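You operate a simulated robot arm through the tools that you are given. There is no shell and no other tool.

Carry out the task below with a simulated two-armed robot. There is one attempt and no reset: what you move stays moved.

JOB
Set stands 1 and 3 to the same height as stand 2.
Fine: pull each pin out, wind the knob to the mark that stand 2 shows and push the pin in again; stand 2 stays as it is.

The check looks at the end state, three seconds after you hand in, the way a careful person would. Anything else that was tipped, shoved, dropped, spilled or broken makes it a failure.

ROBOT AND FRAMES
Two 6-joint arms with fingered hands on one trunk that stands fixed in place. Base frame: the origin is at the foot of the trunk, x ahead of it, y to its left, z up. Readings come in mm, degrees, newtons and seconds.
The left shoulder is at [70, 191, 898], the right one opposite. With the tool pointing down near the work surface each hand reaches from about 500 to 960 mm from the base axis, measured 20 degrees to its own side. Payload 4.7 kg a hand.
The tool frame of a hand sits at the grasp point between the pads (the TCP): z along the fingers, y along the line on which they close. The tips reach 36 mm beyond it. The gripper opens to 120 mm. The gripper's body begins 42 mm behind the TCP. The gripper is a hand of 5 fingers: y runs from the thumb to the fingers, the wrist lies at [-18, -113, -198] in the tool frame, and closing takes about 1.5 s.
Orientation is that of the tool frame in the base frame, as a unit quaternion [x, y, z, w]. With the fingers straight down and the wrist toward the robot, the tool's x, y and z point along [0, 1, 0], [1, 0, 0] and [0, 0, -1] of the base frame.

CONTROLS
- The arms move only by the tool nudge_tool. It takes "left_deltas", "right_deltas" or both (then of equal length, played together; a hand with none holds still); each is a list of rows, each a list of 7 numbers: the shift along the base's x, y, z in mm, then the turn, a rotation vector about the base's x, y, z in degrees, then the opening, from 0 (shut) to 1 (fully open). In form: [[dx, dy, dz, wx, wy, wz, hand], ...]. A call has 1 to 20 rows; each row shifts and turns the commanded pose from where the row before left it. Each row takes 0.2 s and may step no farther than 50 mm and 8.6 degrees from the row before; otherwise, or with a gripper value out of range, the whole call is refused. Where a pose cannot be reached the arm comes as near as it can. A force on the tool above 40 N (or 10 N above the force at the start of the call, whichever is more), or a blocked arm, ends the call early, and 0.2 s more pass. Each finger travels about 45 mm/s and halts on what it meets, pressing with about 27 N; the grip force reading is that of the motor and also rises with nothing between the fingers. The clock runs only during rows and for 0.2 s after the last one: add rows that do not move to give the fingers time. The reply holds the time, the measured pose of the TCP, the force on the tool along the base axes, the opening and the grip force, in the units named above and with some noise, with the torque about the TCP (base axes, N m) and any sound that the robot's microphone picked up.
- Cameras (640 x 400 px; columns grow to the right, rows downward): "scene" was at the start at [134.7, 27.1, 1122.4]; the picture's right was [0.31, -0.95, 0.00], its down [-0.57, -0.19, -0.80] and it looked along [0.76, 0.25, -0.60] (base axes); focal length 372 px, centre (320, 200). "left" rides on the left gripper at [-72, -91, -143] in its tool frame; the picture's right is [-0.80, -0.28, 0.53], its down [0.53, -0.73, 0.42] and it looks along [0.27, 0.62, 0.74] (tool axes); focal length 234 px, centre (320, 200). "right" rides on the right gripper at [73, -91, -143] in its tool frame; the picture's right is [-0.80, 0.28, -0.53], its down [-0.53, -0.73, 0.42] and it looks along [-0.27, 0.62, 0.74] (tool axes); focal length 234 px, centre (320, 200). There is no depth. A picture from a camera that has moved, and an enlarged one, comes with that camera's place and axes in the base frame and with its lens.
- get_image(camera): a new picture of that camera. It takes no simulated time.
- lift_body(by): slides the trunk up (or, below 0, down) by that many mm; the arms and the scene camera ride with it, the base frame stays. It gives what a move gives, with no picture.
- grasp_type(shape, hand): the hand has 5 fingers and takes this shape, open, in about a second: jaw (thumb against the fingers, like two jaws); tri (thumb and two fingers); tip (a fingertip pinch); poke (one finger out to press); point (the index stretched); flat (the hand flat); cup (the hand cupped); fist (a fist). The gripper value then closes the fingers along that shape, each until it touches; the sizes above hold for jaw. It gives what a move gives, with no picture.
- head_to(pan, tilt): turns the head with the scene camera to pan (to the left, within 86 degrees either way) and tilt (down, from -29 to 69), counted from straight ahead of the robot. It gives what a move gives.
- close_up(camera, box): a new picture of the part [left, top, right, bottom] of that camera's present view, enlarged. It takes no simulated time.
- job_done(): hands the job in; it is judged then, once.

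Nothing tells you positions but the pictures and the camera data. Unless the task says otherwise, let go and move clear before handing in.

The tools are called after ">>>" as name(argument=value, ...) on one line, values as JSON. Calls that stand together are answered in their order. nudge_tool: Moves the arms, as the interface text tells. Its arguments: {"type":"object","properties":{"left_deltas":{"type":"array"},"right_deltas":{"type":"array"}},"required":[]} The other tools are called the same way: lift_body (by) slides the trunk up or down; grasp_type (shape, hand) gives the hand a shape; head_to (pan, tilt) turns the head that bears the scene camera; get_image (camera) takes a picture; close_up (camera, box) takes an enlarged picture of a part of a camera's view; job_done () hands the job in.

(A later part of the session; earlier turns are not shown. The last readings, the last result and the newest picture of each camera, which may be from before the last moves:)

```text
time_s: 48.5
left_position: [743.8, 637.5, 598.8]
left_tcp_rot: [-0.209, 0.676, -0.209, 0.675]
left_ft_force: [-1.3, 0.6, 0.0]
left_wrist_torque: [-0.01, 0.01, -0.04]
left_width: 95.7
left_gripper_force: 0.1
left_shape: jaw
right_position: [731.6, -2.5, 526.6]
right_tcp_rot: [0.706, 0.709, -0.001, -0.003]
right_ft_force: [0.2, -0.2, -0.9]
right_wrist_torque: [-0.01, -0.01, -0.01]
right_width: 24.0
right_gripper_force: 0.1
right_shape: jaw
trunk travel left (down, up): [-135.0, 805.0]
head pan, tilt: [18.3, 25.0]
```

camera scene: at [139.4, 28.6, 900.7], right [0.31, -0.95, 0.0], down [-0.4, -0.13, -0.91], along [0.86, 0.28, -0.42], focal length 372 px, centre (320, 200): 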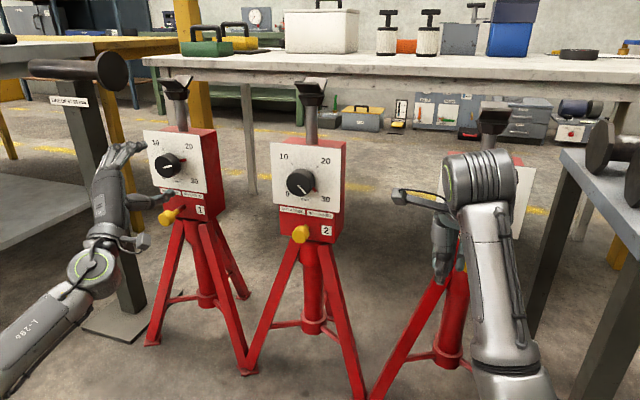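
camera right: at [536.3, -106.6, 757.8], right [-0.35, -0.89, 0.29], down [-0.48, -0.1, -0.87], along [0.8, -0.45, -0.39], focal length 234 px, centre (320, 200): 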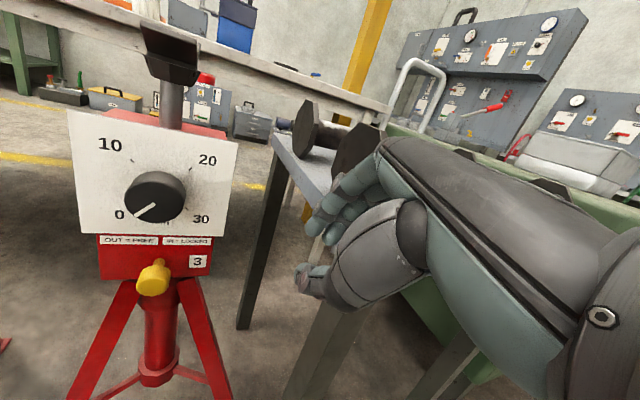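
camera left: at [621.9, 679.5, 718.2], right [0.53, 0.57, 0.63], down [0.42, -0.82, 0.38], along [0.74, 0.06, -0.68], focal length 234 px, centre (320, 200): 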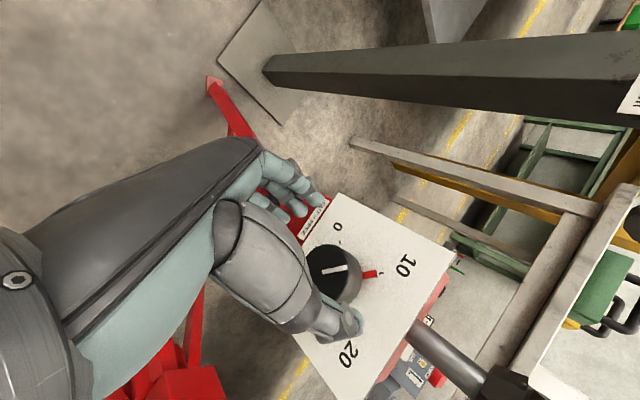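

>>> nudge_tool(left_deltas=[[8, 0.4, 0, -5, 0, 0, 0.8], [8, 0.4, 0, -5, 0, 0, 0.8], [10, 0.4, -0.4, 0, 0, 0, 0.8], [10, 0.3, -0.4, 0, 0, 0, 0.8], [10, 0, 0, 0, 0, 0, 0.8], [10, 0, 0, 0, 0, 0, 0.75], [0, 0, 0, 0, 0, 0, 0.7]])

>>> close_up(camera="left", box=[250, 150, 410, 320])

>>> close_up(camera="scene", box=[130, 115, 226, 205])

```text
time_s: 50.1
left_position: [797.5, 638.4, 597.7]
left_tcp_rot: [-0.265, 0.655, -0.267, 0.655]
left_ft_force: [-0.2, 0.5, -0.2]
left_wrist_torque: [-0.04, 0.01, -0.01]
left_width: 84.5
left_gripper_force: 0.0
left_shape: jaw
right_position: [732.1, -4.4, 526.8]
right_tcp_rot: [0.706, 0.709, -0.002, -0.003]
right_ft_force: [0.1, 0.2, 0.1]
right_wrist_torque: [0.01, -0.01, 0.02]
right_width: 24.1
right_gripper_force: 0.0
right_shape: jaw
trunk travel left (down, up): [-135.0, 805.0]
head pan, tilt: [18.3, 25.0]
```

```text
2.35 times, centred on (330, 235) of left
camera zoom: at [655.4, 624.1, 713.6], right [0.53, 0.36, 0.77], down [0.42, -0.9, 0.13], along [0.74, 0.26, -0.62], focal length 551 px, centre (296, 118)
```

zoom: 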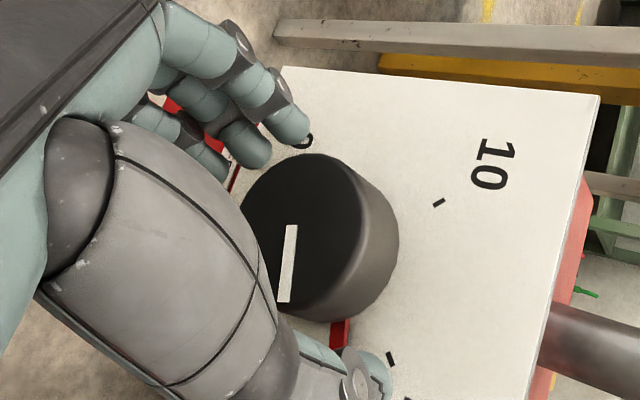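

```text
4.44 times, centred on (178, 160) of scene
camera zoom: at [139.5, 28.6, 900.7], right [0.31, -0.95, 0.0], down [-0.4, -0.13, -0.91], along [0.86, 0.28, -0.42], focal length 1654 px, centre (951, 378)
```

zoom: 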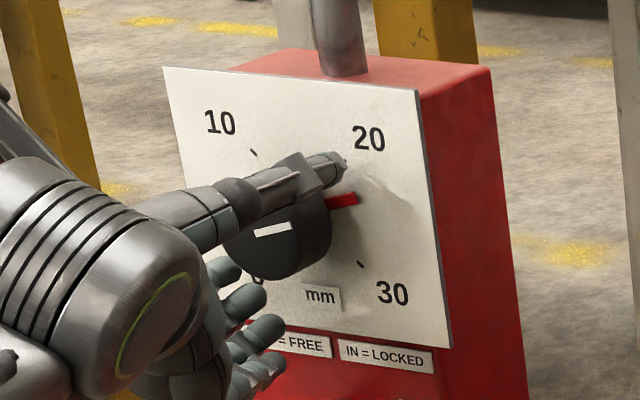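

The thumb is clear of the red pointer. I'll close onto the knob again.

>>> nudge_tool(left_deltas=[[1.5, 0.3, 0.3, 0, 0, 0, 0.65], [0, 0, 0, 0, 0, 0, 0.58], [0, 0, 0, 0, 0, 0, 0.52], [0, 0, 0, 0, 0, 0, 0.47], [0, 0, 0, 0, 0, 0, 0.42], [0, 0, 0, 0, 0, 0, 0.38], [0, 0, 0, 0, 0, 0, 0.34]])

>>> close_up(camera="left", box=[250, 150, 410, 320])

>>> close_up(camera="scene", box=[130, 115, 226, 205])

```text
time_s: 51.7
left_position: [801.5, 639.6, 599.1]
left_tcp_rot: [-0.266, 0.655, -0.267, 0.655]
left_ft_force: [0.0, -3.0, 0.7]
left_wrist_torque: [0.05, 0.04, -0.02]
left_width: 47.1
left_gripper_force: 26.5
left_shape: jaw
right_position: [731.6, -4.2, 528.3]
right_tcp_rot: [0.706, 0.708, -0.001, -0.004]
right_ft_force: [-0.1, -0.6, 0.5]
right_wrist_torque: [0.0, -0.01, -0.01]
right_width: 24.0
right_gripper_force: 0.0
right_shape: jaw
trunk travel left (down, up): [-135.0, 805.0]
head pan, tilt: [18.3, 25.0]
```

```text
2.35 times, centred on (330, 235) of left
camera zoom: at [656.6, 624.3, 714.6], right [0.53, 0.36, 0.77], down [0.42, -0.9, 0.13], along [0.74, 0.26, -0.62], focal length 551 px, centre (296, 118)
```

zoom: 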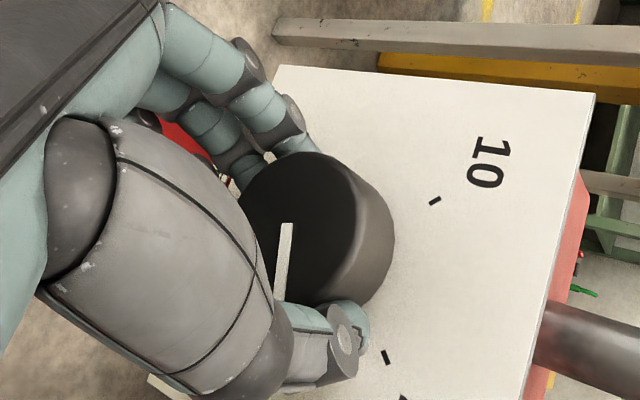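

```text
4.44 times, centred on (178, 160) of scene
camera zoom: at [139.4, 28.3, 900.8], right [0.31, -0.95, 0.0], down [-0.4, -0.13, -0.91], along [0.86, 0.28, -0.42], focal length 1654 px, centre (951, 378)
```

zoom: 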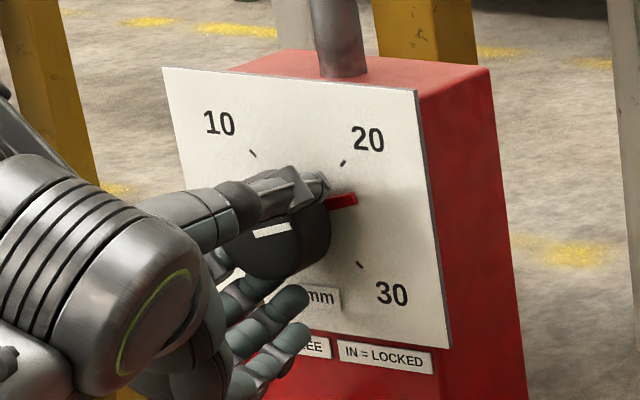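

The grip is secure. I'll turn 50° and then compare with stand 2 in the same camera.

>>> nudge_tool(left_deltas=[[0, 0, 0, 5, 0, 0, 0.3], [0, 0, 0, 5, 0, 0, 0.3], [0, 0, 0, 5, 0, 0, 0.3], [0, 0, 0, 5, 0, 0, 0.3], [0, 0, 0, 5, 0, 0, 0.3], [0, 0, 0, 5, 0, 0, 0.3], [0, 0, 0, 5, 0, 0, 0.3], [0, 0, 0, 5, 0, 0, 0.3], [0, 0, 0, 5, 0, 0, 0.3], [0, 0, 0, 5, 0, 0, 0.3]])

>>> close_up(camera="left", box=[250, 150, 410, 320])

>>> close_up(camera="scene", box=[130, 115, 226, 205])

>>> close_up(camera="scene", box=[258, 130, 354, 220])

```text
time_s: 53.9
left_position: [800.1, 640.3, 598.3]
left_tcp_rot: [0.036, 0.707, 0.036, 0.706]
left_ft_force: [-6.4, -2.7, -5.3]
left_wrist_torque: [-0.2, 0.14, -0.13]
left_width: 47.4
left_gripper_force: 26.6
left_shape: jaw
right_position: [731.8, -2.8, 527.4]
right_tcp_rot: [0.706, 0.708, -0.002, -0.003]
right_ft_force: [0.6, -1.0, 0.7]
right_wrist_torque: [-0.05, -0.03, -0.01]
right_width: 23.9
right_gripper_force: 0.0
right_shape: jaw
trunk travel left (down, up): [-135.0, 805.0]
head pan, tilt: [18.3, 25.0]
```

```text
2.35 times, centred on (330, 235) of left
camera zoom: at [657.4, 541.9, 661.5], right [0.53, -0.36, 0.77], down [0.42, -0.67, -0.6], along [0.74, 0.64, -0.2], focal length 551 px, centre (296, 118)
```

zoom: 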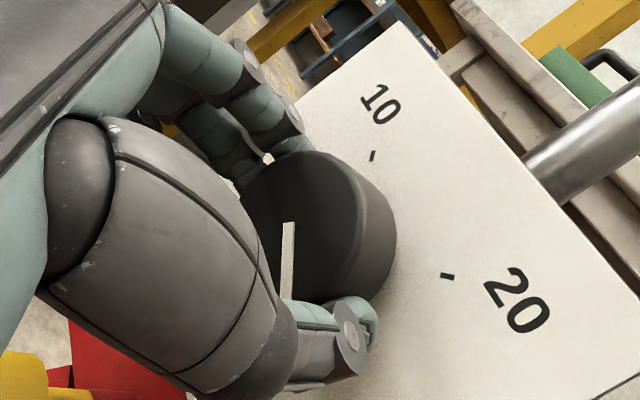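

```text
4.44 times, centred on (178, 160) of scene
camera zoom: at [139.6, 29.0, 900.7], right [0.31, -0.95, 0.0], down [-0.4, -0.13, -0.91], along [0.86, 0.28, -0.42], focal length 1654 px, centre (951, 378)
```

zoom: 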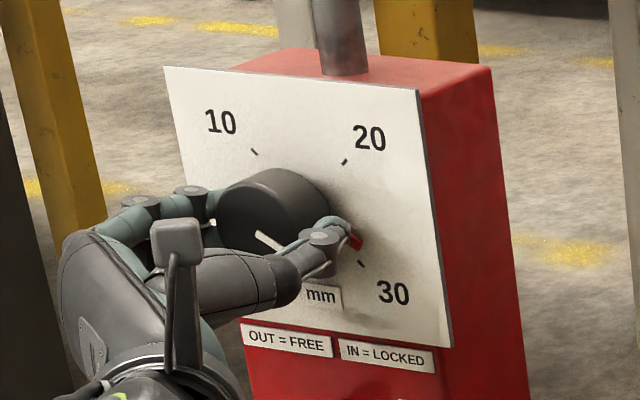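

```text
4.44 times, centred on (306, 175) of scene
camera zoom: at [139.6, 29.0, 900.7], right [0.31, -0.95, 0.0], down [-0.4, -0.13, -0.91], along [0.86, 0.28, -0.42], focal length 1654 px, centre (382, 311)
```

zoom: 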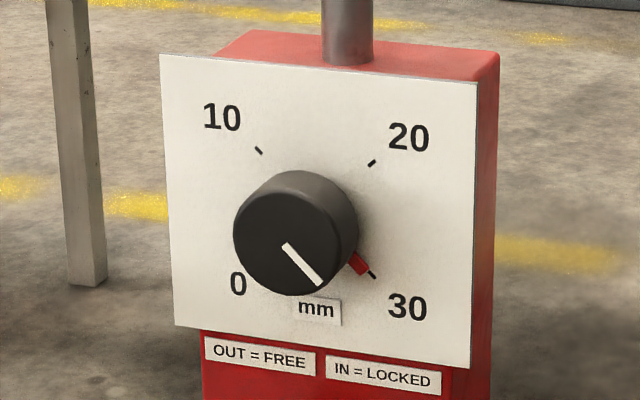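

Stand 1 is about 16° short of 30, and stand 2 is about 1–2° short of 30. I'll turn 14° more, then release and measure without the hand in the way.

>>> nudge_tool(left_deltas=[[-0.3, 0, -0.2, 4, 0, 0, 0.3], [-0.3, 0, -0.2, 4, 0, 0, 0.3], [0, 0, 0, 4, 0, 0, 0.3], [0, 0, 0, 2.5, 0, 0, 0.3], [0, 0, 0, 0, 0, 0, 0.3]])

>>> nudge_tool(left_deltas=[[0, 0, 0, 0, 0, 0, 0.45], [0, 0, 0, 0, 0, 0, 0.6], [0, 0, 0, 0, 0, 0, 0.75], [0, 0, 0, 0, 0, 0, 0.8], [-15, 0, 0, 0, 0, 0, 0.8], [-20, 0, 0, 0, 0, 0, 0.8], [-20, 0, 0, 0, 0, 0, 0.8]])

>>> close_up(camera="scene", box=[154, 138, 202, 183])

>>> close_up(camera="scene", box=[282, 155, 330, 200])

>>> close_up(camera="left", box=[350, 100, 510, 270])

```text
time_s: 55.1
left_position: [799.8, 641.5, 597.8]
left_tcp_rot: [0.125, 0.697, 0.124, 0.695]
left_ft_force: [-1.1, 0.9, -3.9]
left_wrist_torque: [-0.2, 0.09, 0.06]
left_width: 47.1
left_gripper_force: 27.2
left_shape: jaw
right_position: [732.3, -2.8, 526.9]
right_tcp_rot: [0.706, 0.709, -0.001, -0.003]
right_ft_force: [-0.3, -0.3, 0.6]
right_wrist_torque: [0.0, -0.03, -0.02]
right_width: 23.9
right_gripper_force: 0.0
right_shape: jaw
trunk travel left (down, up): [-135.0, 805.0]
head pan, tilt: [18.3, 25.0]
```

```text
time_s: 56.7
left_position: [743.8, 640.2, 599.6]
left_tcp_rot: [0.125, 0.696, 0.124, 0.696]
left_ft_force: [-0.9, -0.6, 0.0]
left_wrist_torque: [-0.01, -0.01, -0.01]
left_width: 95.5
left_gripper_force: 0.0
left_shape: jaw
right_position: [731.8, -3.5, 527.6]
right_tcp_rot: [0.706, 0.708, -0.001, -0.003]
right_ft_force: [0.2, -0.7, 0.0]
right_wrist_torque: [0.03, -0.01, 0.01]
right_width: 24.3
right_gripper_force: 0.0
right_shape: jaw
trunk travel left (down, up): [-135.0, 805.0]
head pan, tilt: [18.3, 25.0]
```

```text
8.89 times, centred on (178, 160) of scene
camera zoom: at [139.5, 28.5, 900.7], right [0.31, -0.95, 0.0], down [-0.4, -0.13, -0.91], along [0.86, 0.28, -0.42], focal length 3309 px, centre (1582, 551)
```

zoom: 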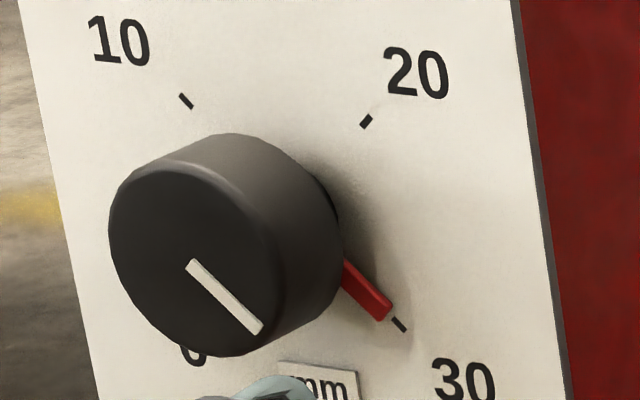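

```text
8.89 times, centred on (306, 178) of scene
camera zoom: at [139.5, 28.5, 900.7], right [0.31, -0.95, 0.0], down [-0.4, -0.13, -0.91], along [0.86, 0.28, -0.42], focal length 3309 px, centre (444, 400)
```

zoom: 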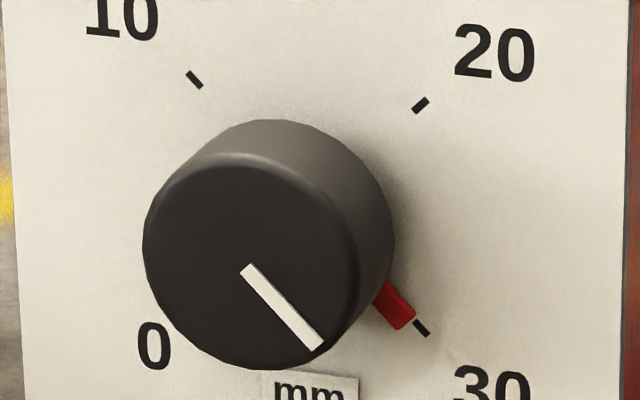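

```text
2.35 times, centred on (430, 185) of left
camera zoom: at [600.9, 528.2, 636.2], right [0.52, -0.54, 0.66], down [0.42, -0.5, -0.75], along [0.74, 0.67, -0.04], focal length 551 px, centre (61, 235)
```

zoom: 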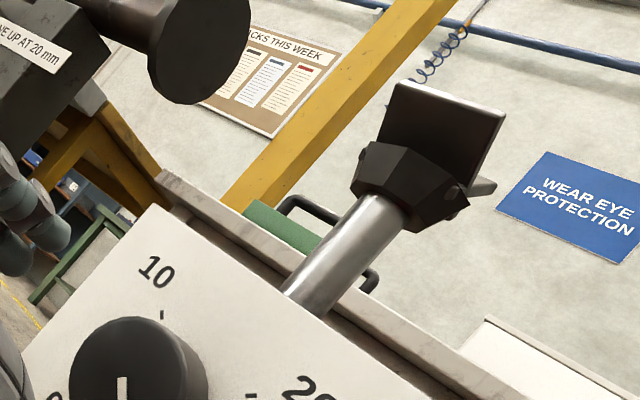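

Stand 2 reads essentially 30 (within 0.5°) and stand 1 is about 2.5–3° short, roughly 0.3 mm. A sign nearby says 20 mm, but the task says to match stand 2, so 30 is the target. I'll regrip stand 1 for a small correction.

>>> nudge_tool(left_deltas=[[14, 0, -0.4, 0, 0, 0, 0.8], [14, 0, -0.3, 0, 0, 0, 0.8], [14, -0.3, -0.3, 0, 0, 0, 0.8], [14, -0.3, 0, 0, 0, 0, 0.75], [0, 0, 0, 0, 0, 0, 0.65], [0, 0, 0, 0, 0, 0, 0.57], [0, 0, 0, 0, 0, 0, 0.5], [0, 0, 0, 0, 0, 0, 0.45], [0, 0, 0, 0, 0, 0, 0.4], [0, 0, 0, 0, 0, 0, 0.36], [0, 0, 0, 0, 0, 0, 0.32]])

>>> nudge_tool(left_deltas=[[0, 0, 0, 1.5, 0, 0, 0.3], [0, 0, 0, 1.6, 0, 0, 0.3], [0, 0, 0, 0, 0, 0, 0.3], [0, 0, 0, 0, 0, 0, 0.3]])

>>> close_up(camera="scene", box=[154, 138, 202, 183])

```text
time_s: 59.1
left_position: [802.5, 637.5, 597.6]
left_tcp_rot: [0.125, 0.696, 0.124, 0.696]
left_ft_force: [-0.6, -2.5, -1.2]
left_wrist_torque: [0.02, 0.02, -0.03]
left_width: 46.9
left_gripper_force: 27.3
left_shape: jaw
right_position: [731.8, -3.8, 527.3]
right_tcp_rot: [0.706, 0.708, -0.001, -0.002]
right_ft_force: [0.1, 0.3, 0.2]
right_wrist_torque: [0.02, -0.02, -0.01]
right_width: 24.2
right_gripper_force: 0.1
right_shape: jaw
trunk travel left (down, up): [-135.0, 805.0]
head pan, tilt: [18.3, 25.0]
```

```text
time_s: 60.1
left_position: [803.4, 639.1, 596.3]
left_tcp_rot: [0.144, 0.693, 0.142, 0.692]
left_ft_force: [-1.1, -5.7, -4.8]
left_wrist_torque: [-0.18, 0.12, -0.15]
left_width: 46.4
left_gripper_force: 27.3
left_shape: jaw
right_position: [731.9, -3.5, 527.4]
right_tcp_rot: [0.706, 0.708, -0.001, -0.002]
right_ft_force: [-0.8, 0.2, 0.0]
right_wrist_torque: [0.05, -0.03, 0.03]
right_width: 24.2
right_gripper_force: 0.1
right_shape: jaw
trunk travel left (down, up): [-135.0, 805.0]
head pan, tilt: [18.3, 25.0]
```

```text
8.89 times, centred on (178, 160) of scene
camera zoom: at [139.9, 28.6, 900.6], right [0.31, -0.95, 0.0], down [-0.4, -0.13, -0.91], along [0.86, 0.28, -0.42], focal length 3309 px, centre (1582, 551)
```

zoom: 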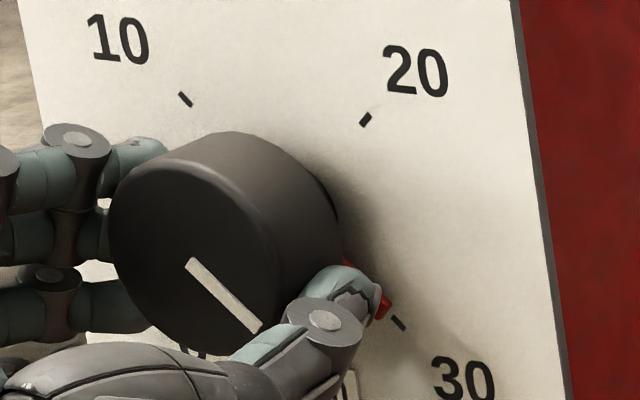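

About 1° still remains. I'll add a little more.

>>> nudge_tool(left_deltas=[[0, -0.2, -0.2, 1.4, 0, 0, 0.3], [0, 0, 0, 0, 0, 0, 0.3], [0, 0, 0, 0, 0, 0, 0.3]])

>>> nudge_tool(left_deltas=[[0, 0, 0, 0, 0, 0, 0.4], [0, 0, 0, 0, 0, 0, 0.5], [0, 0, 0, 0, 0, 0, 0.65], [0, 0, 0, 0, 0, 0, 0.8], [-15, 0, 0, 0, 0, 0, 0.8], [-20, 0, 0, 0, 0, 0, 0.8], [-20, 0, 0, 0, 0, 0, 0.8]])

>>> close_up(camera="scene", box=[154, 138, 202, 183])

>>> get_image(camera="scene")

```text
time_s: 60.9
left_position: [801.6, 639.3, 596.4]
left_tcp_rot: [0.152, 0.691, 0.151, 0.69]
left_ft_force: [0.0, -5.4, -5.4]
left_wrist_torque: [-0.18, 0.14, -0.17]
left_width: 47.0
left_gripper_force: 27.1
left_shape: jaw
right_position: [732.0, -2.5, 526.0]
right_tcp_rot: [0.706, 0.709, -0.002, -0.003]
right_ft_force: [-0.7, 0.3, 0.3]
right_wrist_torque: [0.02, -0.01, 0.0]
right_width: 24.1
right_gripper_force: 0.1
right_shape: jaw
trunk travel left (down, up): [-135.0, 805.0]
head pan, tilt: [18.3, 25.0]
```

```text
time_s: 62.5
left_position: [746.5, 637.7, 597.0]
left_tcp_rot: [0.152, 0.691, 0.152, 0.69]
left_ft_force: [-0.7, 0.1, 0.1]
left_wrist_torque: [-0.04, 0.0, 0.02]
left_width: 95.8
left_gripper_force: 0.0
left_shape: jaw
right_position: [732.3, -3.5, 526.9]
right_tcp_rot: [0.706, 0.708, -0.002, -0.003]
right_ft_force: [0.2, -0.3, 0.1]
right_wrist_torque: [0.05, 0.03, 0.0]
right_width: 24.2
right_gripper_force: 0.1
right_shape: jaw
trunk travel left (down, up): [-135.0, 805.0]
head pan, tilt: [18.3, 25.0]
```

```text
8.89 times, centred on (178, 160) of scene
camera zoom: at [139.5, 28.5, 900.7], right [0.31, -0.95, 0.0], down [-0.4, -0.13, -0.91], along [0.86, 0.28, -0.42], focal length 3309 px, centre (1582, 551)
```

zoom: 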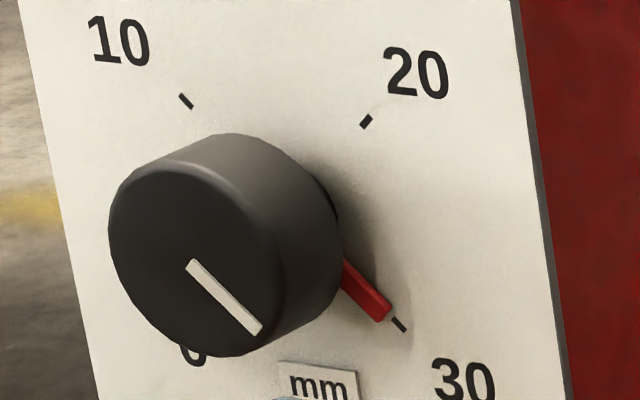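

```text
taken
camera scene: at [139.5, 28.5, 900.7], right [0.31, -0.95, 0.0], down [-0.4, -0.13, -0.91], along [0.86, 0.28, -0.42], focal length 372 px, centre (320, 200)
```

scene: 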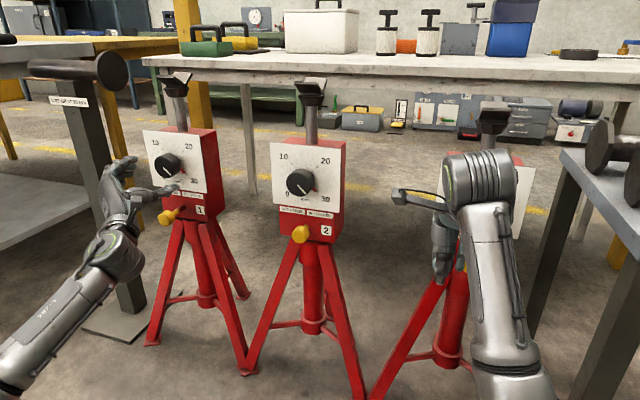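

To judge the change I'll zoom in tightly on both pointers.

>>> close_up(camera="scene", box=[176, 164, 188, 176])

>>> close_up(camera="scene", box=[306, 184, 318, 196])

>>> close_up(camera="scene", box=[160, 154, 176, 178])

>>> close_up(camera="scene", box=[292, 172, 308, 196])

```text
16.00 times, centred on (182, 170) of scene
camera zoom: at [139.5, 28.5, 900.7], right [0.31, -0.95, 0.0], down [-0.4, -0.13, -0.91], along [0.86, 0.28, -0.42], focal length 5956 px, centre (2528, 680)
```

zoom: 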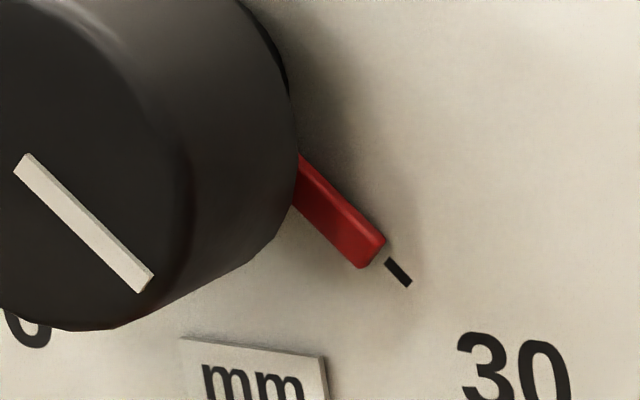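

```text
16.00 times, centred on (312, 190) of scene
camera zoom: at [139.5, 28.5, 900.7], right [0.31, -0.95, 0.0], down [-0.4, -0.13, -0.91], along [0.86, 0.28, -0.42], focal length 5956 px, centre (448, 360)
```

zoom: 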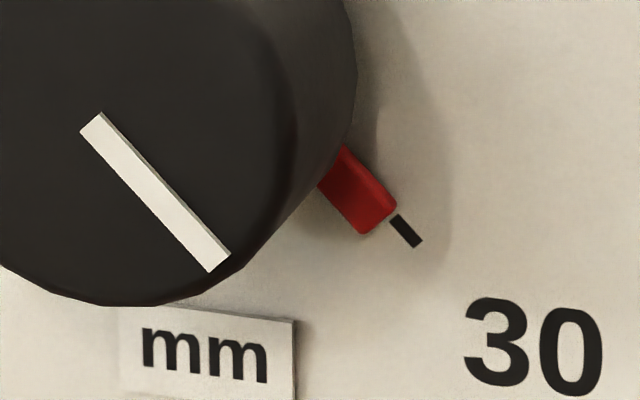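

```text
16.00 times, centred on (168, 166) of scene
camera zoom: at [139.5, 28.5, 900.7], right [0.31, -0.95, 0.0], down [-0.4, -0.13, -0.91], along [0.86, 0.28, -0.42], focal length 5956 px, centre (2752, 744)
```

zoom: 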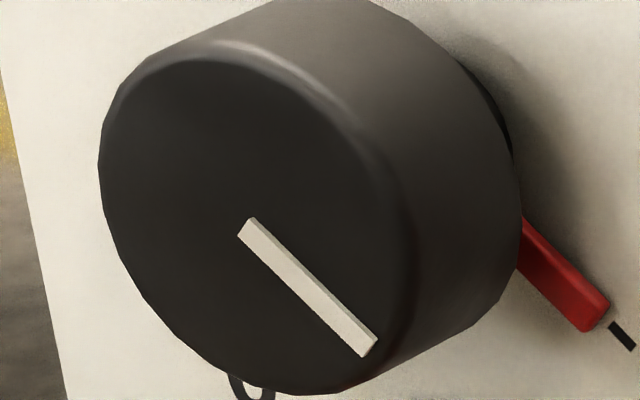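

```text
16.00 times, centred on (300, 184) of scene
camera zoom: at [139.5, 28.5, 900.7], right [0.31, -0.95, 0.0], down [-0.4, -0.13, -0.91], along [0.86, 0.28, -0.42], focal length 5956 px, centre (640, 456)
```

zoom: 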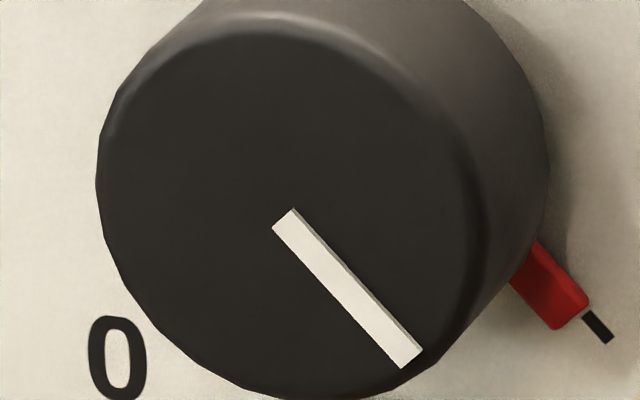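

A careful projection puts stand 1 at 42.35° and stand 2 at 44.6°, with the ticks at exactly 45°. Stand 1 is therefore about 2.2° (0.25 mm) short. I'll regrip once more and check the angle while still holding the knob.

>>> nudge_tool(left_deltas=[[14, 0.3, 0.2, 0, 0, 0, 0.8], [14, 0.3, 0.2, 0, 0, 0, 0.8], [14, 0.3, 0.1, 0, 0, 0, 0.8], [13, 0.3, 0, 0, 0, 0, 0.75], [0, 0, 0, 0, 0, 0, 0.65], [0, 0, 0, 0, 0, 0, 0.57], [0, 0, 0, 0, 0, 0, 0.5], [0, 0, 0, 0, 0, 0, 0.45], [0, 0, 0, 0, 0, 0, 0.4], [0, 0, 0, 0, 0, 0, 0.36], [0, 0, 0, 0, 0, 0, 0.32], [0, 0, 0, 0, 0, 0, 0.3]])

>>> close_up(camera="scene", box=[160, 154, 176, 178])

>>> nudge_tool(left_deltas=[[0, 0, 0, 2, 0, 0, 0.25], [0, 0, 0, 2, 0, 0, 0.25], [0, 0, 0, 0, 0, 0, 0.25], [0, 0, 0, 0, 0, 0, 0.25]])

>>> close_up(camera="scene", box=[160, 154, 176, 178])

```text
time_s: 65.1
left_position: [802.6, 639.5, 595.5]
left_tcp_rot: [0.153, 0.691, 0.152, 0.69]
left_ft_force: [-0.1, -3.4, -2.4]
left_wrist_torque: [-0.02, 0.03, -0.09]
left_width: 46.9
left_gripper_force: 26.8
left_shape: jaw
right_position: [732.3, -2.6, 526.0]
right_tcp_rot: [0.706, 0.708, -0.001, -0.003]
right_ft_force: [0.1, -0.2, 0.1]
right_wrist_torque: [-0.01, -0.02, 0.0]
right_width: 24.0
right_gripper_force: 0.0
right_shape: jaw
trunk travel left (down, up): [-135.0, 805.0]
head pan, tilt: [18.3, 25.0]
```

```text
16.00 times, centred on (168, 166) of scene
camera zoom: at [139.7, 28.5, 900.7], right [0.31, -0.95, 0.0], down [-0.4, -0.13, -0.91], along [0.86, 0.28, -0.42], focal length 5956 px, centre (2752, 744)
```

zoom: 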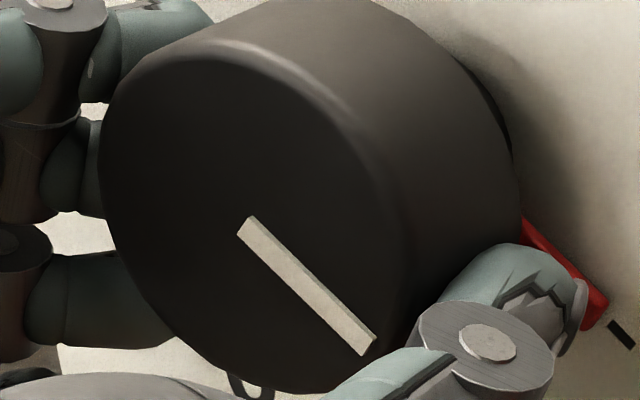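

```text
time_s: 66.1
left_position: [801.4, 640.8, 596.6]
left_tcp_rot: [0.177, 0.686, 0.175, 0.684]
left_ft_force: [1.8, -5.1, -5.5]
left_wrist_torque: [-0.2, 0.17, -0.16]
left_width: 46.6
left_gripper_force: 26.6
left_shape: jaw
right_position: [732.5, -3.3, 526.8]
right_tcp_rot: [0.706, 0.708, -0.002, -0.003]
right_ft_force: [0.1, -0.9, -0.8]
right_wrist_torque: [0.0, -0.02, 0.01]
right_width: 24.2
right_gripper_force: 0.1
right_shape: jaw
trunk travel left (down, up): [-135.0, 805.0]
head pan, tilt: [18.3, 25.0]
```

```text
16.00 times, centred on (168, 166) of scene
camera zoom: at [140.1, 28.7, 900.6], right [0.31, -0.95, 0.0], down [-0.4, -0.13, -0.91], along [0.86, 0.28, -0.42], focal length 5956 px, centre (2752, 744)
```

zoom: 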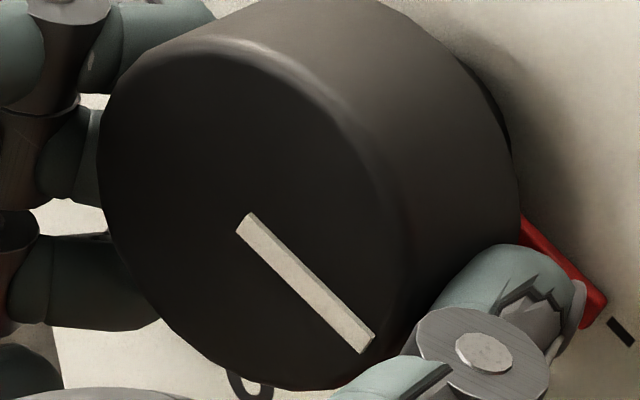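

Each regrip winds up about 4–5° before the knob breaks free, so the knob has barely moved. I'll add 2° more and look.

>>> nudge_tool(left_deltas=[[0, -0.2, -0.2, 1.2, 0, 0, 0.25], [0, 0, 0, 1.2, 0, 0, 0.25], [0, 0, 0, 0, 0, 0, 0.25], [0, 0, 0, 0, 0, 0, 0.25]])

>>> close_up(camera="scene", box=[160, 154, 176, 178])

```text
time_s: 67.1
left_position: [801.1, 641.1, 596.5]
left_tcp_rot: [0.191, 0.681, 0.19, 0.681]
left_ft_force: [0.1, -5.5, -6.1]
left_wrist_torque: [-0.25, 0.18, -0.11]
left_width: 46.5
left_gripper_force: 26.9
left_shape: jaw
right_position: [731.3, -3.8, 526.7]
right_tcp_rot: [0.706, 0.708, -0.001, -0.003]
right_ft_force: [0.2, -0.2, 0.3]
right_wrist_torque: [-0.02, 0.01, 0.01]
right_width: 24.1
right_gripper_force: 0.0
right_shape: jaw
trunk travel left (down, up): [-135.0, 805.0]
head pan, tilt: [18.3, 25.0]
```

```text
16.00 times, centred on (168, 166) of scene
camera zoom: at [140.0, 28.9, 900.6], right [0.31, -0.95, 0.0], down [-0.4, -0.13, -0.91], along [0.86, 0.28, -0.42], focal length 5956 px, centre (2752, 744)
```

zoom: 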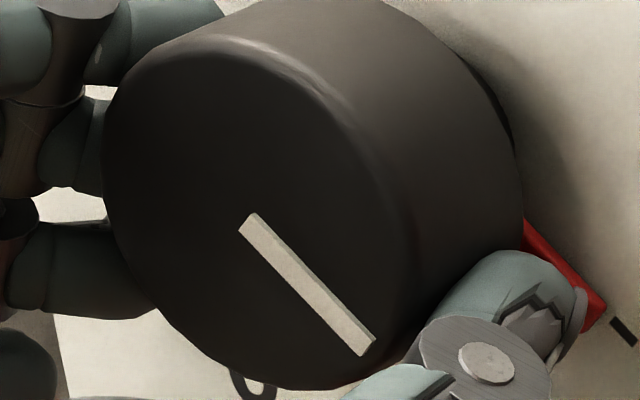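

That puts stand 1 at 44.3° against stand 2's 44.6°. I'll unwind the grip by a few degrees before opening so the knob stays put, then back off.

>>> nudge_tool(left_deltas=[[0, 0, 0, -2, 0, 0, 0.3], [0, 0, 0, -2, 0, 0, 0.33], [0, 0, 0, 0, 0, 0, 0.38], [0, 0, 0, 0, 0, 0, 0.45], [0, 0, 0, 0, 0, 0, 0.55], [0, 0, 0, 0, 0, 0, 0.7], [0, 0, 0, 0, 0, 0, 0.8], [-15, 0, 0, 0, 0, 0, 0.8], [-20, 0, 0, 0, 0, 0, 0.8], [-20, 0, 0, 0, 0, 0, 0.8], [-10, 0, 0, 0, 0, 0, 0.8]])

>>> close_up(camera="scene", box=[160, 154, 176, 178])

>>> close_up(camera="scene", box=[110, 130, 254, 240])

```text
time_s: 69.5
left_position: [736.9, 639.8, 598.8]
left_tcp_rot: [0.167, 0.687, 0.166, 0.688]
left_ft_force: [-0.1, -0.5, 0.6]
left_wrist_torque: [-0.01, 0.01, 0.02]
left_width: 95.7
left_gripper_force: 0.1
left_shape: jaw
right_position: [732.1, -4.1, 527.6]
right_tcp_rot: [0.705, 0.709, -0.001, -0.002]
right_ft_force: [0.6, 0.4, 0.1]
right_wrist_torque: [0.0, 0.0, -0.01]
right_width: 24.1
right_gripper_force: 0.1
right_shape: jaw
trunk travel left (down, up): [-135.0, 805.0]
head pan, tilt: [18.3, 25.0]
```

```text
16.00 times, centred on (168, 166) of scene
camera zoom: at [139.4, 28.5, 900.7], right [0.31, -0.95, 0.0], down [-0.4, -0.13, -0.91], along [0.86, 0.28, -0.42], focal length 5956 px, centre (2752, 744)
```

zoom: 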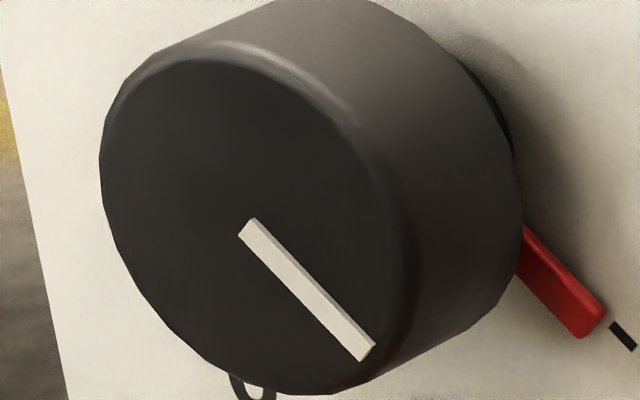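

```text
3.64 times, centred on (182, 185) of scene
camera zoom: at [139.4, 28.5, 900.7], right [0.31, -0.95, 0.0], down [-0.4, -0.13, -0.91], along [0.86, 0.28, -0.42], focal length 1354 px, centre (822, 254)
```

zoom: 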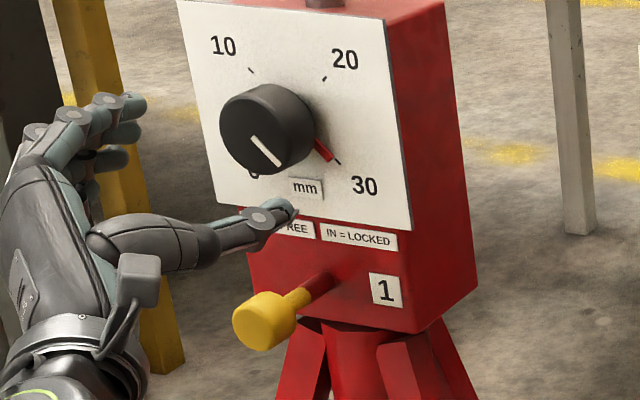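

Stand 1 now matches at about 44.5°. Next is its pin: I'll back off, roll to the sideways grip and descend to pin height.

>>> nudge_tool(left_deltas=[[-12, 0, 0, -5, 0, 0, 0.7], [-12, 0, -10, -6, 0, 0, 0.7], [0, 0, -25, -8, 0, 0, 0.7], [0, 0, -25, -8, 0, 0, 0.7], [0, -1, -25, 0, 0, 0, 0.7], [0, -1, -25, 0, 0, 0, 0.7], [0, 0, -14, 0, 0, 0, 0.7], [0, 0, 0, 0, 0, 0, 0.7]])

>>> get_image(camera="left")

>>> close_up(camera="scene", box=[110, 160, 270, 260])

```text
time_s: 71.3
left_position: [713.0, 637.8, 473.5]
left_tcp_rot: [0.001, 0.708, 0.001, 0.707]
left_ft_force: [0.8, -0.8, -1.3]
left_wrist_torque: [0.0, 0.01, 0.0]
left_width: 84.4
left_gripper_force: 0.1
left_shape: jaw
right_position: [731.9, -2.9, 526.9]
right_tcp_rot: [0.706, 0.708, -0.002, -0.002]
right_ft_force: [-0.7, 0.0, 1.1]
right_wrist_torque: [-0.02, 0.0, 0.0]
right_width: 23.9
right_gripper_force: 0.1
right_shape: jaw
trunk travel left (down, up): [-135.0, 805.0]
head pan, tilt: [18.3, 25.0]
```

```text
taken
camera left: at [569.0, 546.0, 545.5], right [0.53, -0.28, 0.8], down [0.42, -0.73, -0.53], along [0.74, 0.62, -0.27], focal length 234 px, centre (320, 200)
```

left: 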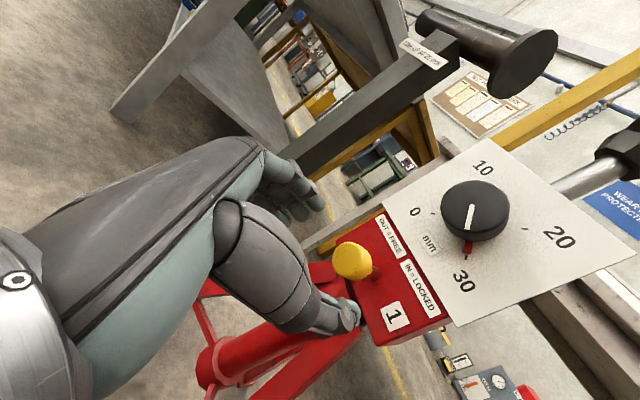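

```text
4.00 times, centred on (190, 210) of scene
camera zoom: at [139.5, 28.6, 900.7], right [0.31, -0.95, 0.0], down [-0.4, -0.13, -0.91], along [0.86, 0.28, -0.42], focal length 1489 px, centre (840, 160)
```

zoom: 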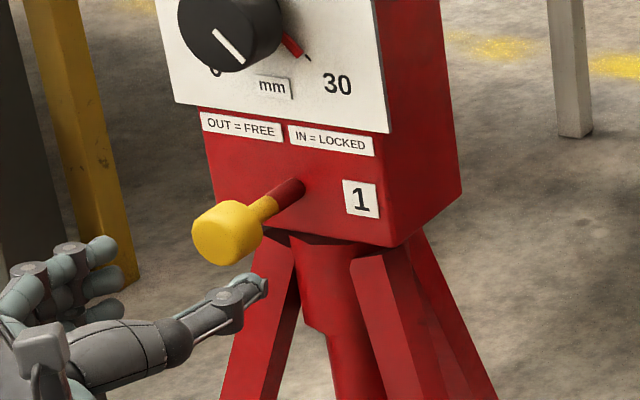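

The pin is still out. I'll advance to where I let go of it and grip it.

>>> nudge_tool(left_deltas=[[15, 0, 0.3, 0, 0, 0, 0.7], [15, 0, 0.3, 0, 0, 0, 0.7], [16, -0.3, 0.3, 0, 0, 0, 0.65], [16, 0, 0, 0, 0, 0, 0.55], [0, 0, 0, 0, 0, 0, 0.45], [0, 0, 0, 0, 0, 0, 0.38], [0, 0, 0, 0, 0, 0, 0.33], [0, 0, 0, 0, 0, 0, 0.28], [0, 0, 0, 0, 0, 0, 0.23], [0, 0, 0, 0, 0, 0, 0.2]])

>>> close_up(camera="scene", box=[110, 160, 270, 260])

```text
time_s: 73.5
left_position: [773.7, 635.7, 473.4]
left_tcp_rot: [0.002, 0.708, -0.001, 0.707]
left_ft_force: [1.6, -3.5, -1.5]
left_wrist_torque: [-0.01, 0.02, -0.12]
left_width: 27.9
left_gripper_force: 27.2
left_shape: jaw
right_position: [732.3, -4.7, 526.3]
right_tcp_rot: [0.706, 0.708, -0.001, -0.003]
right_ft_force: [-1.7, 0.1, 0.4]
right_wrist_torque: [0.0, 0.0, 0.03]
right_width: 23.9
right_gripper_force: 0.1
right_shape: jaw
trunk travel left (down, up): [-135.0, 805.0]
head pan, tilt: [18.3, 25.0]
```

```text
4.00 times, centred on (190, 210) of scene
camera zoom: at [139.7, 28.4, 900.7], right [0.31, -0.95, 0.0], down [-0.4, -0.13, -0.91], along [0.86, 0.28, -0.42], focal length 1489 px, centre (840, 160)
```

zoom: 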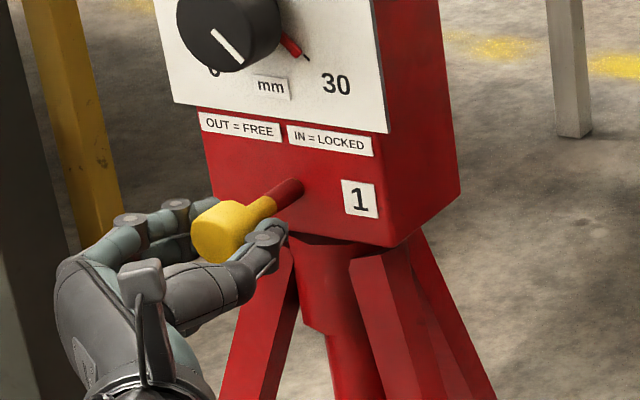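

Gripped. Now I'll push straight in, in small steps.

>>> nudge_tool(left_deltas=[[3, 0, 0, 0, 0, 0, 0.15], [3, 0, 0, 0, 0, 0, 0.15], [3, 0, 0, 0, 0, 0, 0.15], [3, 0, 0, 0, 0, 0, 0.15], [3, 0, 0, 0, 0, 0, 0.15], [3, 0, 0, 0, 0, 0, 0.15], [0, 0, 0, 0, 0, 0, 0.15]])

>>> close_up(camera="scene", box=[110, 160, 270, 260])

```text
time_s: 75.1
left_position: [792.0, 635.9, 474.3]
left_tcp_rot: [0.002, 0.707, 0.0, 0.707]
left_ft_force: [-0.7, -10.2, -1.5]
left_wrist_torque: [0.02, 0.08, -0.29]
left_width: 27.5
left_gripper_force: 27.5
left_shape: jaw
right_position: [732.0, -4.6, 526.8]
right_tcp_rot: [0.706, 0.708, -0.001, -0.002]
right_ft_force: [1.0, -0.6, -0.4]
right_wrist_torque: [0.03, 0.01, 0.01]
right_width: 24.1
right_gripper_force: 0.0
right_shape: jaw
trunk travel left (down, up): [-135.0, 805.0]
head pan, tilt: [18.3, 25.0]
```

```text
4.00 times, centred on (190, 210) of scene
camera zoom: at [139.6, 28.3, 900.7], right [0.31, -0.95, 0.0], down [-0.4, -0.13, -0.91], along [0.86, 0.28, -0.42], focal length 1489 px, centre (840, 160)
```

zoom: 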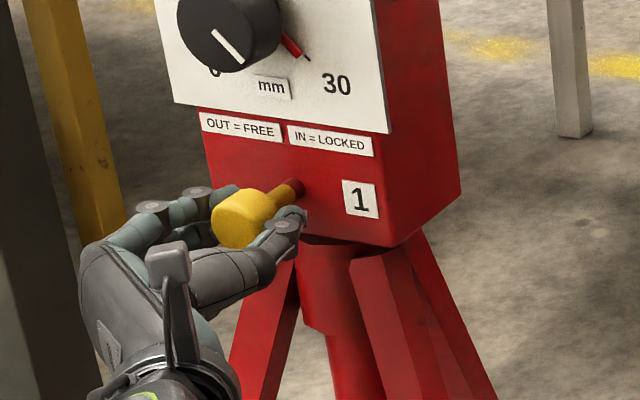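

The pin is going in. I'll relieve the side load a little and continue until it seats.

>>> nudge_tool(left_deltas=[[2, -0.6, 0, 0, 0, 0, 0.15], [2, -0.4, 0, 0, 0, 0, 0.15], [2, 0, 0, 0, 0, 0, 0.15], [2, 0, 0, 0, 0, 0, 0.15], [0, 0, 0, 0, 0, 0, 0.15]])

>>> close_up(camera="scene", box=[110, 160, 270, 260])

```text
time_s: 76.3
left_position: [800.9, 636.2, 474.5]
left_tcp_rot: [0.002, 0.708, 0.0, 0.706]
left_ft_force: [3.2, -4.8, -1.8]
left_wrist_torque: [0.01, 0.05, -0.2]
left_width: 27.5
left_gripper_force: 27.5
left_shape: jaw
right_position: [732.4, -3.5, 527.0]
right_tcp_rot: [0.706, 0.709, 0.0, -0.003]
right_ft_force: [-0.6, 0.4, -0.2]
right_wrist_torque: [0.02, 0.01, -0.04]
right_width: 23.9
right_gripper_force: 0.0
right_shape: jaw
trunk travel left (down, up): [-135.0, 805.0]
head pan, tilt: [18.3, 25.0]
```

```text
4.00 times, centred on (190, 210) of scene
camera zoom: at [139.8, 28.5, 900.7], right [0.31, -0.95, 0.0], down [-0.4, -0.13, -0.91], along [0.86, 0.28, -0.42], focal length 1489 px, centre (840, 160)
```

zoom: 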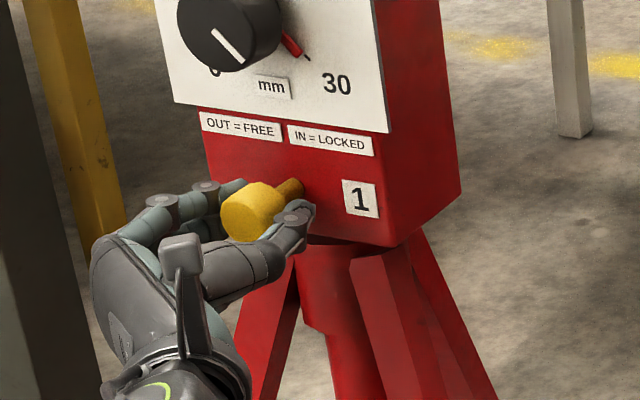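

>>> nudge_tool(left_deltas=[[1.5, 0, 0, 0, 0, 0, 0.15], [1.5, 0, 0, 0, 0, 0, 0.15], [1, 0, 0, 0, 0, 0, 0.15], [0, 0, 0, 0, 0, 0, 0.15]])

>>> close_up(camera="scene", box=[110, 160, 270, 260])

```text
time_s: 77.3
left_position: [803.6, 637.3, 474.5]
left_tcp_rot: [0.002, 0.708, 0.0, 0.706]
left_ft_force: [-0.1, -3.8, -0.3]
left_wrist_torque: [0.01, 0.01, -0.2]
left_width: 27.9
left_gripper_force: 27.1
left_shape: jaw
right_position: [730.5, -3.6, 527.1]
right_tcp_rot: [0.706, 0.708, -0.001, -0.003]
right_ft_force: [-0.3, -0.1, 0.2]
right_wrist_torque: [0.0, -0.01, -0.03]
right_width: 24.1
right_gripper_force: 0.1
right_shape: jaw
trunk travel left (down, up): [-135.0, 805.0]
head pan, tilt: [18.3, 25.0]
```

```text
4.00 times, centred on (190, 210) of scene
camera zoom: at [139.5, 28.5, 900.7], right [0.31, -0.95, 0.0], down [-0.4, -0.13, -0.91], along [0.86, 0.28, -0.42], focal length 1489 px, centre (840, 160)
```

zoom: 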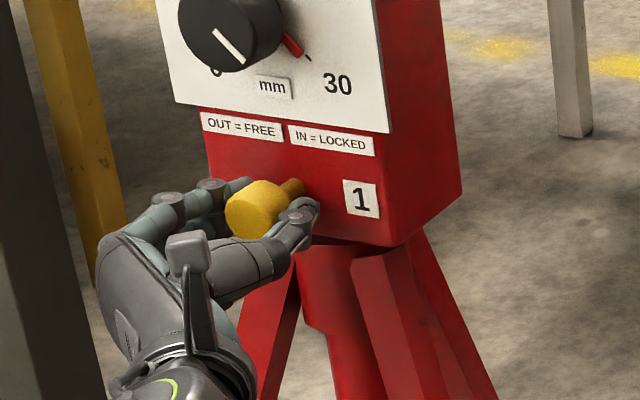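

It's back to its original depth. I'll push slightly further to confirm it's against its stop.

>>> nudge_tool(left_deltas=[[1, 0, 0, 0, 0, 0, 0.15], [1, 0, 0, 0, 0, 0, 0.15], [0, 0, 0, 0, 0, 0, 0.15]])

>>> close_up(camera="scene", box=[110, 160, 270, 260])

```text
time_s: 78.1
left_position: [805.6, 636.1, 473.3]
left_tcp_rot: [0.002, 0.708, 0.0, 0.706]
left_ft_force: [-6.4, -6.3, -2.2]
left_wrist_torque: [-0.01, 0.07, -0.23]
left_width: 28.5
left_gripper_force: 27.1
left_shape: jaw
right_position: [731.3, -3.8, 528.3]
right_tcp_rot: [0.706, 0.708, -0.001, -0.003]
right_ft_force: [-0.5, 0.4, -0.4]
right_wrist_torque: [0.02, -0.02, 0.02]
right_width: 24.2
right_gripper_force: 0.0
right_shape: jaw
trunk travel left (down, up): [-135.0, 805.0]
head pan, tilt: [18.3, 25.0]
```

```text
4.00 times, centred on (190, 210) of scene
camera zoom: at [139.3, 28.5, 900.7], right [0.31, -0.95, 0.0], down [-0.4, -0.13, -0.91], along [0.86, 0.28, -0.42], focal length 1489 px, centre (840, 160)
```

zoom: 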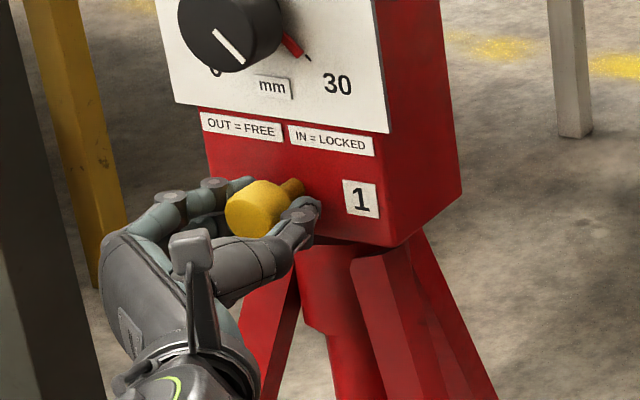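

It's seated: the force rises and it moves no further. I'll release and retreat.

>>> nudge_tool(left_deltas=[[-1, 0, 0, 0, 0, 0, 0.3], [0, 0, 0, 0, 0, 0, 0.4], [0, 0, 0, 0, 0, 0, 0.55], [0, 0, 0, 0, 0, 0, 0.7], [0, 0, 0, 0, 0, 0, 0.75], [-20, 0, 0, 0, 0, 0, 0.75], [-25, 0, 0, 0, 0, 0, 0.75], [-25, 0, 0, 0, 0, 0, 0.75], [-15, 0, 0, 0, 0, 0, 0.75]])

>>> get_image(camera="scene")

>>> close_up(camera="scene", box=[110, 160, 270, 260])

>>> close_up(camera="scene", box=[160, 154, 176, 178])

```text
time_s: 80.1
left_position: [720.5, 636.4, 475.7]
left_tcp_rot: [0.002, 0.707, 0.001, 0.708]
left_ft_force: [-0.4, -0.2, 0.2]
left_wrist_torque: [0.01, -0.02, 0.0]
left_width: 89.6
left_gripper_force: 0.1
left_shape: jaw
right_position: [731.6, -3.4, 527.6]
right_tcp_rot: [0.706, 0.708, -0.001, -0.002]
right_ft_force: [-0.1, -0.2, 0.3]
right_wrist_torque: [0.0, -0.02, 0.04]
right_width: 24.0
right_gripper_force: 0.1
right_shape: jaw
trunk travel left (down, up): [-135.0, 805.0]
head pan, tilt: [18.3, 25.0]
```

```text
taken
camera scene: at [139.4, 28.5, 900.7], right [0.31, -0.95, 0.0], down [-0.4, -0.13, -0.91], along [0.86, 0.28, -0.42], focal length 372 px, centre (320, 200)
```

scene: 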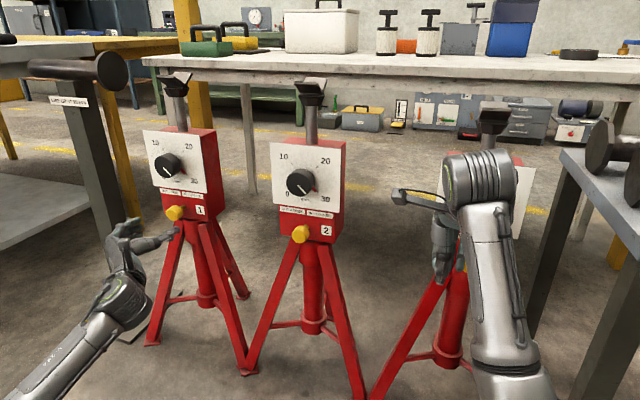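

```text
4.00 times, centred on (190, 210) of scene
camera zoom: at [139.4, 28.5, 900.7], right [0.31, -0.95, 0.0], down [-0.4, -0.13, -0.91], along [0.86, 0.28, -0.42], focal length 1489 px, centre (840, 160)
```

zoom: 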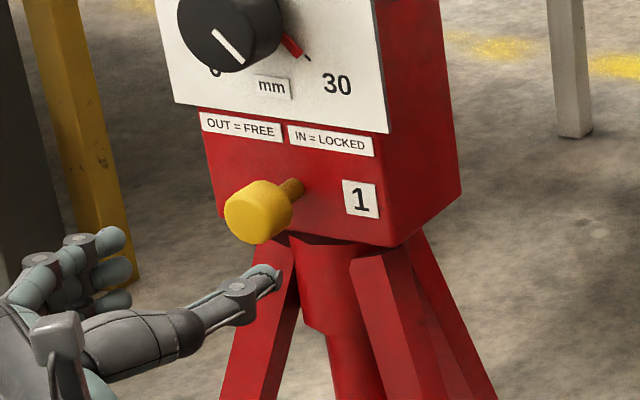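

```text
16.00 times, centred on (168, 166) of scene
camera zoom: at [139.4, 28.5, 900.7], right [0.31, -0.95, 0.0], down [-0.4, -0.13, -0.91], along [0.86, 0.28, -0.42], focal length 5956 px, centre (2752, 744)
```

zoom: 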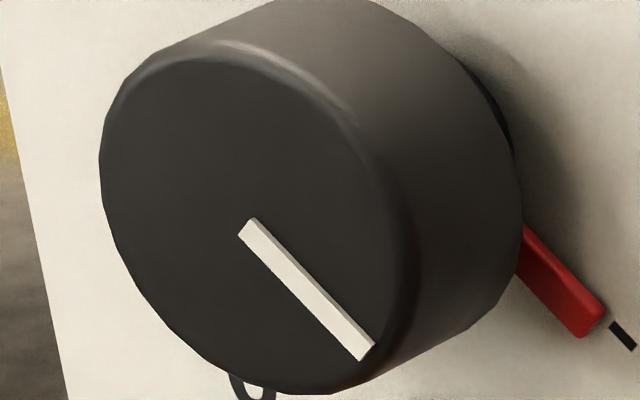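

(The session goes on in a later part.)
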